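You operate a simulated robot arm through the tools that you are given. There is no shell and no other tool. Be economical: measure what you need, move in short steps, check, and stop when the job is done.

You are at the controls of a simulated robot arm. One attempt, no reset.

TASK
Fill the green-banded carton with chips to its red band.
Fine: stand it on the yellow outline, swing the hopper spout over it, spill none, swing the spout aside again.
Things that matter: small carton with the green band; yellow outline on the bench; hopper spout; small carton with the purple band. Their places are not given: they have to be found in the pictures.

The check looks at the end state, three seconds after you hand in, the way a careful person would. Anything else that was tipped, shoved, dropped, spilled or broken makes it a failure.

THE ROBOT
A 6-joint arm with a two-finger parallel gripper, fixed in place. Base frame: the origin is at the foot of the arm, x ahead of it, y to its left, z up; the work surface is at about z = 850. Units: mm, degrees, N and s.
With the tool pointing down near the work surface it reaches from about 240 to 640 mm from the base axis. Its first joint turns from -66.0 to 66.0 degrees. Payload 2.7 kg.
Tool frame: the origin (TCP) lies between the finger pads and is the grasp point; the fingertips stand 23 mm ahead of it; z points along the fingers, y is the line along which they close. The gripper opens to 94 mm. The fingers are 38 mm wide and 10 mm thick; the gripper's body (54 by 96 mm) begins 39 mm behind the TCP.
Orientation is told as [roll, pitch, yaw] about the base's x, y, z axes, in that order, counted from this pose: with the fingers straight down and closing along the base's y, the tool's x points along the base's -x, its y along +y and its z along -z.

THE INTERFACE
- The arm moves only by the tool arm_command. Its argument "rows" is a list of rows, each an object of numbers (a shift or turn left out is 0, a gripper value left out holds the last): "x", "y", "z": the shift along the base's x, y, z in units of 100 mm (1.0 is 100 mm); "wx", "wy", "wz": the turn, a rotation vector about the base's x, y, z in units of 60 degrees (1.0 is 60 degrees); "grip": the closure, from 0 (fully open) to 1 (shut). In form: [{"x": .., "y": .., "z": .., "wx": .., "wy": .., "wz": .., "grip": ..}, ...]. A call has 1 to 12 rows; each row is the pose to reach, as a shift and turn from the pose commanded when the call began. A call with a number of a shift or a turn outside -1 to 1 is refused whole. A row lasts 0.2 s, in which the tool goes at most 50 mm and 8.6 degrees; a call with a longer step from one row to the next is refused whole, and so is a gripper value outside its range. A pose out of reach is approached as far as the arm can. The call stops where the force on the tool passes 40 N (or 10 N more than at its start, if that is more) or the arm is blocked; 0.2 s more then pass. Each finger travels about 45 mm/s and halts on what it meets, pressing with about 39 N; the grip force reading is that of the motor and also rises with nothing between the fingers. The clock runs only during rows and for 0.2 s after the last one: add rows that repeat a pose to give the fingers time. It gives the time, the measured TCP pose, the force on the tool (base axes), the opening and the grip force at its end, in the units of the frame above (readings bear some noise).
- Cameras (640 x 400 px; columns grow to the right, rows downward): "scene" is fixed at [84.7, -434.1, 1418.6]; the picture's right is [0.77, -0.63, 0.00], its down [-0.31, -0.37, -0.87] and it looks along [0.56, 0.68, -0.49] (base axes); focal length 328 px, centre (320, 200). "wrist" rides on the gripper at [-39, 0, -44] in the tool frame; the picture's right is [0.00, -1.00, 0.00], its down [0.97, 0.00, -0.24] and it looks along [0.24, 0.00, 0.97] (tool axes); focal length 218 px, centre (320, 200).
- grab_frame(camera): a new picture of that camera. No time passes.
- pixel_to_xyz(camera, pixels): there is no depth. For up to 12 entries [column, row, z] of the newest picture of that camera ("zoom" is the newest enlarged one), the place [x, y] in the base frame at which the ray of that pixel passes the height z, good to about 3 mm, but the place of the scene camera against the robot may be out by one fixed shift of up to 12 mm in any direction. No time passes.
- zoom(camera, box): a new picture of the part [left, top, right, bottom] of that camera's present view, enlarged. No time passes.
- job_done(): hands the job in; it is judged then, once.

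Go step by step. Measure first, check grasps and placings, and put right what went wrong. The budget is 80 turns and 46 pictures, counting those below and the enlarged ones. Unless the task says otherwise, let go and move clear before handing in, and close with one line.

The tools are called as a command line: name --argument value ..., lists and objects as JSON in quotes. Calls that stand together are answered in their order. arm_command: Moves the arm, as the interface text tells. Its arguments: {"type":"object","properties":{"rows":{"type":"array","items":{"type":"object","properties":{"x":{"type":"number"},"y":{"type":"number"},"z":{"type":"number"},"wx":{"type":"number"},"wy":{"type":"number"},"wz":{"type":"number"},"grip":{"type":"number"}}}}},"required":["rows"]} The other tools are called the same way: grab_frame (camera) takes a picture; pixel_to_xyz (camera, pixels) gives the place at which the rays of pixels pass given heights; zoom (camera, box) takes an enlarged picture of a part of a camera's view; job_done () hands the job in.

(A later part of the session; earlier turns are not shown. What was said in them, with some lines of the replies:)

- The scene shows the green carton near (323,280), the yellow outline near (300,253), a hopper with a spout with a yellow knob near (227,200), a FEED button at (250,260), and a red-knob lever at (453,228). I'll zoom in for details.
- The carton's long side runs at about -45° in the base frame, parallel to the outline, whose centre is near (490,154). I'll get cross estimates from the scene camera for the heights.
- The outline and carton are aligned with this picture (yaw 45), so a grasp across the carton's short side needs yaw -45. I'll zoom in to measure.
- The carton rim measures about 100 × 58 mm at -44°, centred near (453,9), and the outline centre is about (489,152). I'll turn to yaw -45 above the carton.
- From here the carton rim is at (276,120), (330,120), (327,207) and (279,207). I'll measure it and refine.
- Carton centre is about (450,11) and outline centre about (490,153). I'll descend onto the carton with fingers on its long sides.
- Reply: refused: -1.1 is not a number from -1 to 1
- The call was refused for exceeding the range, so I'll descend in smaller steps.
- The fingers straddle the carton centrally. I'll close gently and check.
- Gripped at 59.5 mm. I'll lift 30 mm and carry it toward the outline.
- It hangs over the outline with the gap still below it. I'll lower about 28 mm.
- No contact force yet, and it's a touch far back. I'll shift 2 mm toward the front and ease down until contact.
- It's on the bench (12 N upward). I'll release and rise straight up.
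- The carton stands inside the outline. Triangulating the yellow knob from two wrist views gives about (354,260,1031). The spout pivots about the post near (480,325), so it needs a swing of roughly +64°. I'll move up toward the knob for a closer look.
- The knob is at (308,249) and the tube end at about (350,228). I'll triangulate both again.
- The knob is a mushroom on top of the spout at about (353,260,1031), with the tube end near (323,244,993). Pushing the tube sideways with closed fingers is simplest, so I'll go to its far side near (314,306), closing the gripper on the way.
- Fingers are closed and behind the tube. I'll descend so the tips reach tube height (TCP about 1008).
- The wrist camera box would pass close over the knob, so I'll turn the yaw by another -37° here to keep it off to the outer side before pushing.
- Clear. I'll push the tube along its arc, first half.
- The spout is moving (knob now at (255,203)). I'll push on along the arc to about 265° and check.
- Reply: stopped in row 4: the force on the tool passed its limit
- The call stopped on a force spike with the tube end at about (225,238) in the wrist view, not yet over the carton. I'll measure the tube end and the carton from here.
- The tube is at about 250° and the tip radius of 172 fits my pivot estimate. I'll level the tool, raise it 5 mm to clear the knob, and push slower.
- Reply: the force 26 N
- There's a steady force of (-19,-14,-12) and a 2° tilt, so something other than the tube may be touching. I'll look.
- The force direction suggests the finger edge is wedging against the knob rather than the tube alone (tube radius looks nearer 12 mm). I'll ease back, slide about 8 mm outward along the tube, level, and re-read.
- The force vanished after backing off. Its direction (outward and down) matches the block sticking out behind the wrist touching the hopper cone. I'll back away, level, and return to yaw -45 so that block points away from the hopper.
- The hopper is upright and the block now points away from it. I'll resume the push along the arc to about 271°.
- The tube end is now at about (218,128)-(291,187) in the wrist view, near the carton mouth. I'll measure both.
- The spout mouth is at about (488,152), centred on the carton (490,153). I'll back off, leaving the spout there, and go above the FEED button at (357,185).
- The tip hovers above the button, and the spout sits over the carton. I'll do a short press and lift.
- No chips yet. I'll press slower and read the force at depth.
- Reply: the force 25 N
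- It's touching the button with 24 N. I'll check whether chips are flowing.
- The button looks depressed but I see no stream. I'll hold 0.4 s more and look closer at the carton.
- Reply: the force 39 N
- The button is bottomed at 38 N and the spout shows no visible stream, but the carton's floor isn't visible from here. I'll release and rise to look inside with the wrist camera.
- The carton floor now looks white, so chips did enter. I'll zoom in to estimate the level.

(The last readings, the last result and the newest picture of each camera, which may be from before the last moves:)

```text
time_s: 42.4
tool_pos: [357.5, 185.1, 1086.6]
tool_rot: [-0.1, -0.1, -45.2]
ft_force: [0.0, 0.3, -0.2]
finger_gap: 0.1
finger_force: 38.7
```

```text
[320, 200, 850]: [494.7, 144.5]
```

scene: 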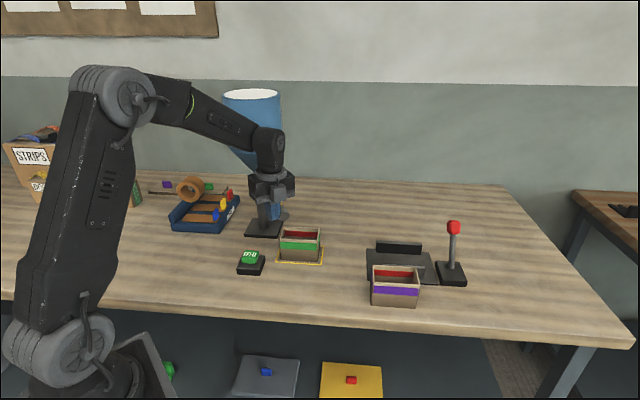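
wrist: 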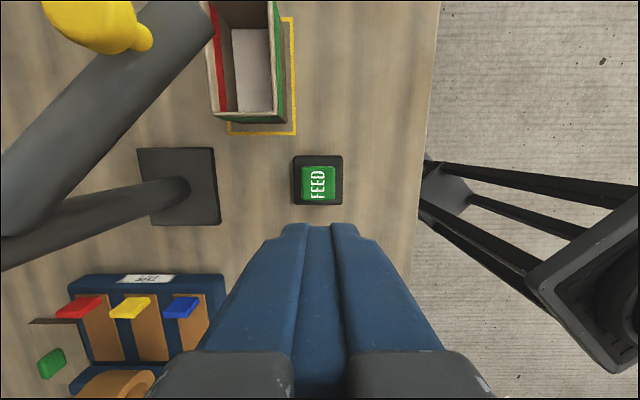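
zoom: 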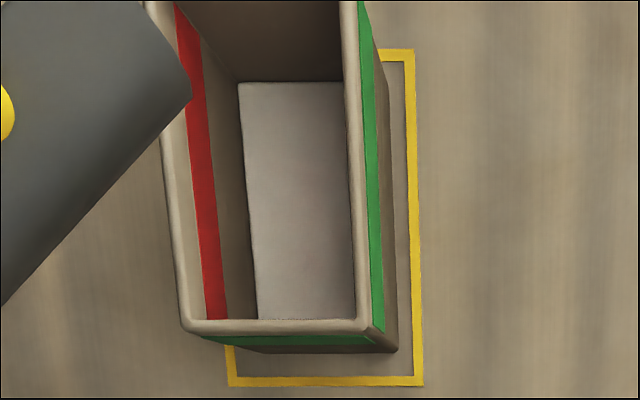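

Comparing wall proportions, the surface is only a few mm above the floor after about 1 s of pressing. The red band spans roughly 8–28 mm below the rim, so about 41 mm of depth is needed. I'll press about 4 s, then re-measure.

arm_command --rows '[{"z": -0.4}, {"z": -0.8}, {"z": -1.0}, {"z": -1.0}]'

arm_command --rows '[{"z": -0.3}, {"z": -0.6}, {"z": -0.74}, {"z": -0.79}, {"z": -0.79}, {"z": -0.79}, {"z": -0.79}, {"z": -0.79}, {"z": -0.79}, {"z": -0.79}, {"z": -0.79}, {"z": -0.79}]'

arm_command --rows '[{"z": 0}, {"z": 0}, {"z": 0}, {"z": 0}, {"z": 0}, {"z": 0}, {"z": 0}, {"z": 0}, {"z": 0}, {"z": 0}]'

arm_command --rows '[{"z": 0.3}, {"z": 0.7}, {"z": 1.0}]'

arm_command --rows '[{"z": 0.4}, {"z": 0.79}, {"z": 0.79}]'

zoom --camera "wrist" --box '[180, 0, 340, 140]'

```text
time_s: 43.4
tool_pos: [357.5, 184.1, 984.8]
tool_rot: [0.0, -0.1, -45.3]
ft_force: [-0.5, -0.6, 1.3]
finger_gap: 0.0
finger_force: 39.0
```

```text
time_s: 46.0
tool_pos: [356.6, 184.6, 907.7]
tool_rot: [0.2, -0.1, -45.1]
ft_force: [-5.5, -0.1, 32.0]
finger_gap: 0.2
finger_force: 39.5
```

```text
time_s: 48.2
tool_pos: [356.5, 184.0, 906.5]
tool_rot: [0.1, -0.1, -45.2]
ft_force: [-1.7, 2.2, 31.1]
finger_gap: 0.1
finger_force: 39.3
```

```text
time_s: 49.0
tool_pos: [355.3, 183.6, 1007.7]
tool_rot: [-0.1, -0.2, -45.2]
ft_force: [-0.9, 0.1, -0.3]
finger_gap: 0.0
finger_force: 39.2
```

```text
time_s: 49.8
tool_pos: [356.6, 182.7, 1087.6]
tool_rot: [0.0, -0.2, -45.1]
ft_force: [-0.9, 0.1, 0.1]
finger_gap: 0.0
finger_force: 39.5
```

```text
2.86 times, centred on (260, 70) of wrist
```

zoom: 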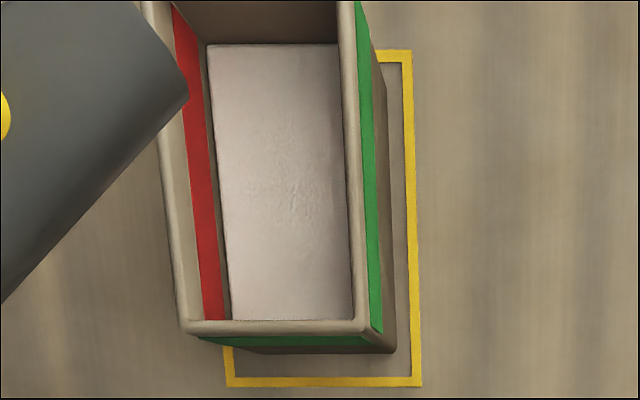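

The surface is now about 33 mm below the rim, with the band spanning 9–27 mm below, and the rate is about 6 mm/s. I'll press about 2.4 s more to land mid-band.

arm_command --rows '[{"z": -0.4}, {"z": -0.8}, {"z": -1.0}, {"z": -1.0}]'

arm_command --rows '[{"z": -0.3}, {"z": -0.6}, {"z": -0.74}, {"z": -0.79}, {"z": -0.79}, {"z": -0.79}, {"z": -0.79}, {"z": -0.79}, {"z": -0.79}, {"z": -0.79}, {"z": -0.79}, {"z": -0.79}]'

arm_command --rows '[{"z": 0}]'

arm_command --rows '[{"z": 0.3}, {"z": 0.7}, {"z": 1.0}]'

arm_command --rows '[{"z": 0.4}, {"z": 0.79}, {"z": 0.79}]'

zoom --camera "wrist" --box '[180, 0, 340, 140]'

```text
time_s: 50.8
tool_pos: [356.9, 183.8, 985.0]
tool_rot: [0.0, -0.1, -45.2]
ft_force: [0.3, 0.2, 0.1]
finger_gap: 0.0
finger_force: 38.7
```

```text
time_s: 53.4
tool_pos: [356.7, 184.9, 908.5]
tool_rot: [0.3, -0.1, -45.2]
ft_force: [-6.1, -8.9, 34.3]
finger_gap: 0.0
finger_force: 38.9
```

```text
time_s: 53.8
tool_pos: [358.4, 185.1, 907.3]
tool_rot: [0.2, -0.1, -45.2]
ft_force: [-5.5, -8.0, 35.5]
finger_gap: 0.0
finger_force: 39.1
```

```text
time_s: 54.6
tool_pos: [356.4, 184.5, 1006.3]
tool_rot: [0.0, -0.1, -45.2]
ft_force: [-0.3, -0.1, 0.5]
finger_gap: 0.0
finger_force: 39.0
```

```text
time_s: 55.4
tool_pos: [356.7, 183.6, 1086.1]
tool_rot: [0.0, -0.1, -45.2]
ft_force: [0.2, -0.8, 1.2]
finger_gap: 0.1
finger_force: 39.2
```

```text
2.86 times, centred on (260, 70) of wrist
```

zoom: 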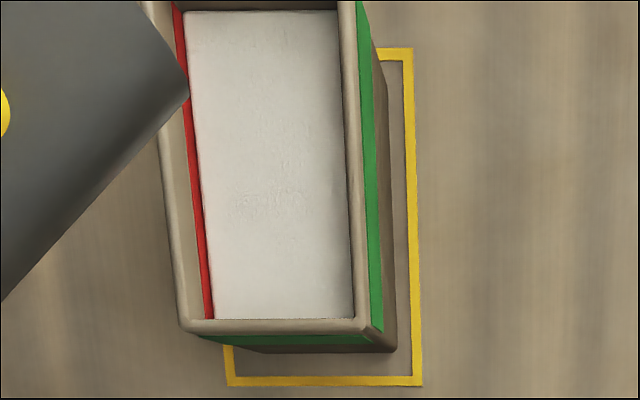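

The level is now mid-band on the red stripe, with no spill visible. Next I'll go round the spout's tip to its far side, turning to yaw 0 so the wrist block stays away from the hopper.

arm_command --rows '[{"x": 0.1, "y": -0.15, "wz": 0.13}, {"x": 0.22, "y": -0.3, "wz": 0.26}, {"x": 0.35, "y": -0.45, "wz": 0.39}, {"x": 0.5, "y": -0.6, "wz": 0.52}, {"x": 0.63, "y": -0.64, "wz": 0.65}, {"x": 0.78, "y": -0.64, "wz": 0.753}, {"x": 0.98, "y": -0.64, "wz": 0.753}, {"x": 0.98, "y": -0.64, "wz": 0.753}]'

arm_command --rows '[{"x": 0.3}, {"x": 0.6}, {"x": 0.8, "y": 0.1}, {"x": 0.8, "y": 0.36, "z": 0}, {"x": 0.8, "y": 0.36, "z": -0.3}, {"x": 0.8, "y": 0.36, "z": -0.55}, {"x": 0.8, "y": 0.36, "z": -0.77}, {"x": 0.8, "y": 0.36, "z": -0.77}]'

```text
time_s: 57.2
tool_pos: [454.5, 120.9, 1086.2]
tool_rot: [0.0, -0.1, 0.2]
ft_force: [0.5, -0.1, -0.4]
finger_gap: 0.0
finger_force: 38.9
```

```text
time_s: 59.0
tool_pos: [535.0, 156.0, 1008.8]
tool_rot: [0.0, -0.1, 0.0]
ft_force: [0.1, 0.1, -0.7]
finger_gap: 0.1
finger_force: 39.2
```

At the far side with no contact. I'll push the spout back along the arc.

arm_command --rows '[{"x": -0.07, "y": 0.06}, {"x": -0.14, "y": 0.11}, {"x": -0.19, "y": 0.095}, {"x": -0.247, "y": 0.084}, {"x": -0.3, "y": 0.075}, {"x": -0.356, "y": 0.067}, {"x": -0.425, "y": 0.06}, {"x": -0.494, "y": 0.057}, {"x": -0.563, "y": 0.057}, {"x": -0.632, "y": 0.058}, {"x": -0.7, "y": 0.063}, {"x": -0.77, "y": 0.07}]'

```text
time_s: 61.6
tool_pos: [458.4, 164.9, 1009.0]
tool_rot: [0.0, -0.2, 0.0]
ft_force: [0.3, 1.1, 0.7]
finger_gap: 0.1
finger_force: 38.7
```

Smooth with no excess force; continuing to about 210°.

arm_command --rows '[{"x": -0.068, "y": 0.012}, {"x": -0.136, "y": 0.026}, {"x": -0.2, "y": 0.043}, {"x": -0.269, "y": 0.063}, {"x": -0.335, "y": 0.086}, {"x": -0.4, "y": 0.111}, {"x": -0.523, "y": 0.171}, {"x": -0.643, "y": 0.241}, {"x": -0.755, "y": 0.321}, {"x": -0.861, "y": 0.411}, {"x": -0.957, "y": 0.509}, {"x": -0.957, "y": 0.509}]'

grab_frame --camera "scene"

```text
time_s: 64.2
tool_pos: [363.6, 214.3, 1008.4]
tool_rot: [0.1, 0.0, 0.1]
ft_force: [0.5, 0.2, -0.5]
finger_gap: 0.0
finger_force: 38.9
```

```text
1 pictures are left
```

scene: 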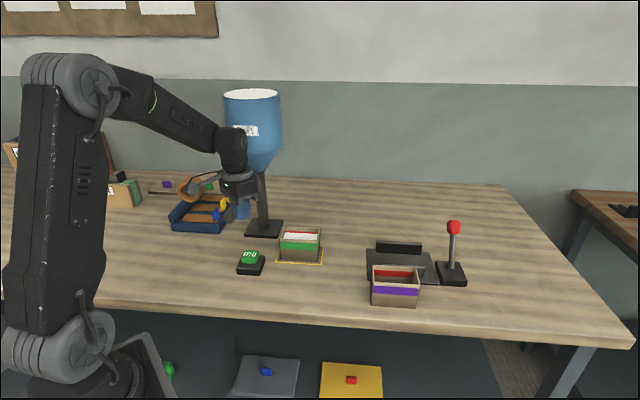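

The spout has followed back and the carton shows white chips at the red band. I'll move clear and take the last picture.

arm_command --rows '[{"x": 0.07, "y": -0.15}, {"x": 0.12, "y": -0.4}, {"x": 0.12, "y": -0.6, "z": 0.2}, {"x": 0.0, "y": -0.8, "z": 0.5}, {"x": -0.2, "y": -1.0, "z": 0.8}, {"x": -0.4, "y": -1.0, "z": 1.0}, {"x": -0.4, "y": -1.0, "z": 1.0}]'

zoom --camera "scene" --box '[160, 110, 400, 300]'

```text
time_s: 65.8
tool_pos: [321.6, 115.0, 1110.2]
tool_rot: [-0.1, -0.1, 0.1]
ft_force: [0.8, 0.3, 0.2]
finger_gap: 0.0
finger_force: 39.3
```

```text
2.11 times, centred on (280, 205) of scene
```

zoom: 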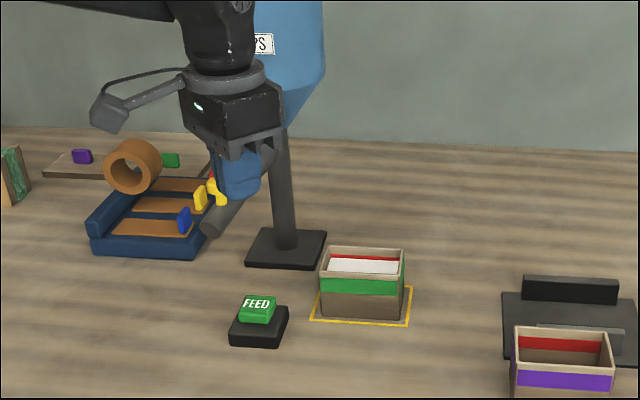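

The last picture shows the green carton on the outline, filled to the red band, with no spill. The spout is aside, the arm is clear, and the other items are undisturbed, so I'm handing in.

job_done

```text
The job is handed in.
```

The green-banded carton stands inside the yellow outline, filled with chips to about the middle of its red band. No spill shows in the last pictures, and the spout is swung back aside. While I was swinging the spout over, the wrist pressed against something, most likely the hopper cone. I backed off, and the hopper looks upright and unmoved in the later pictures.
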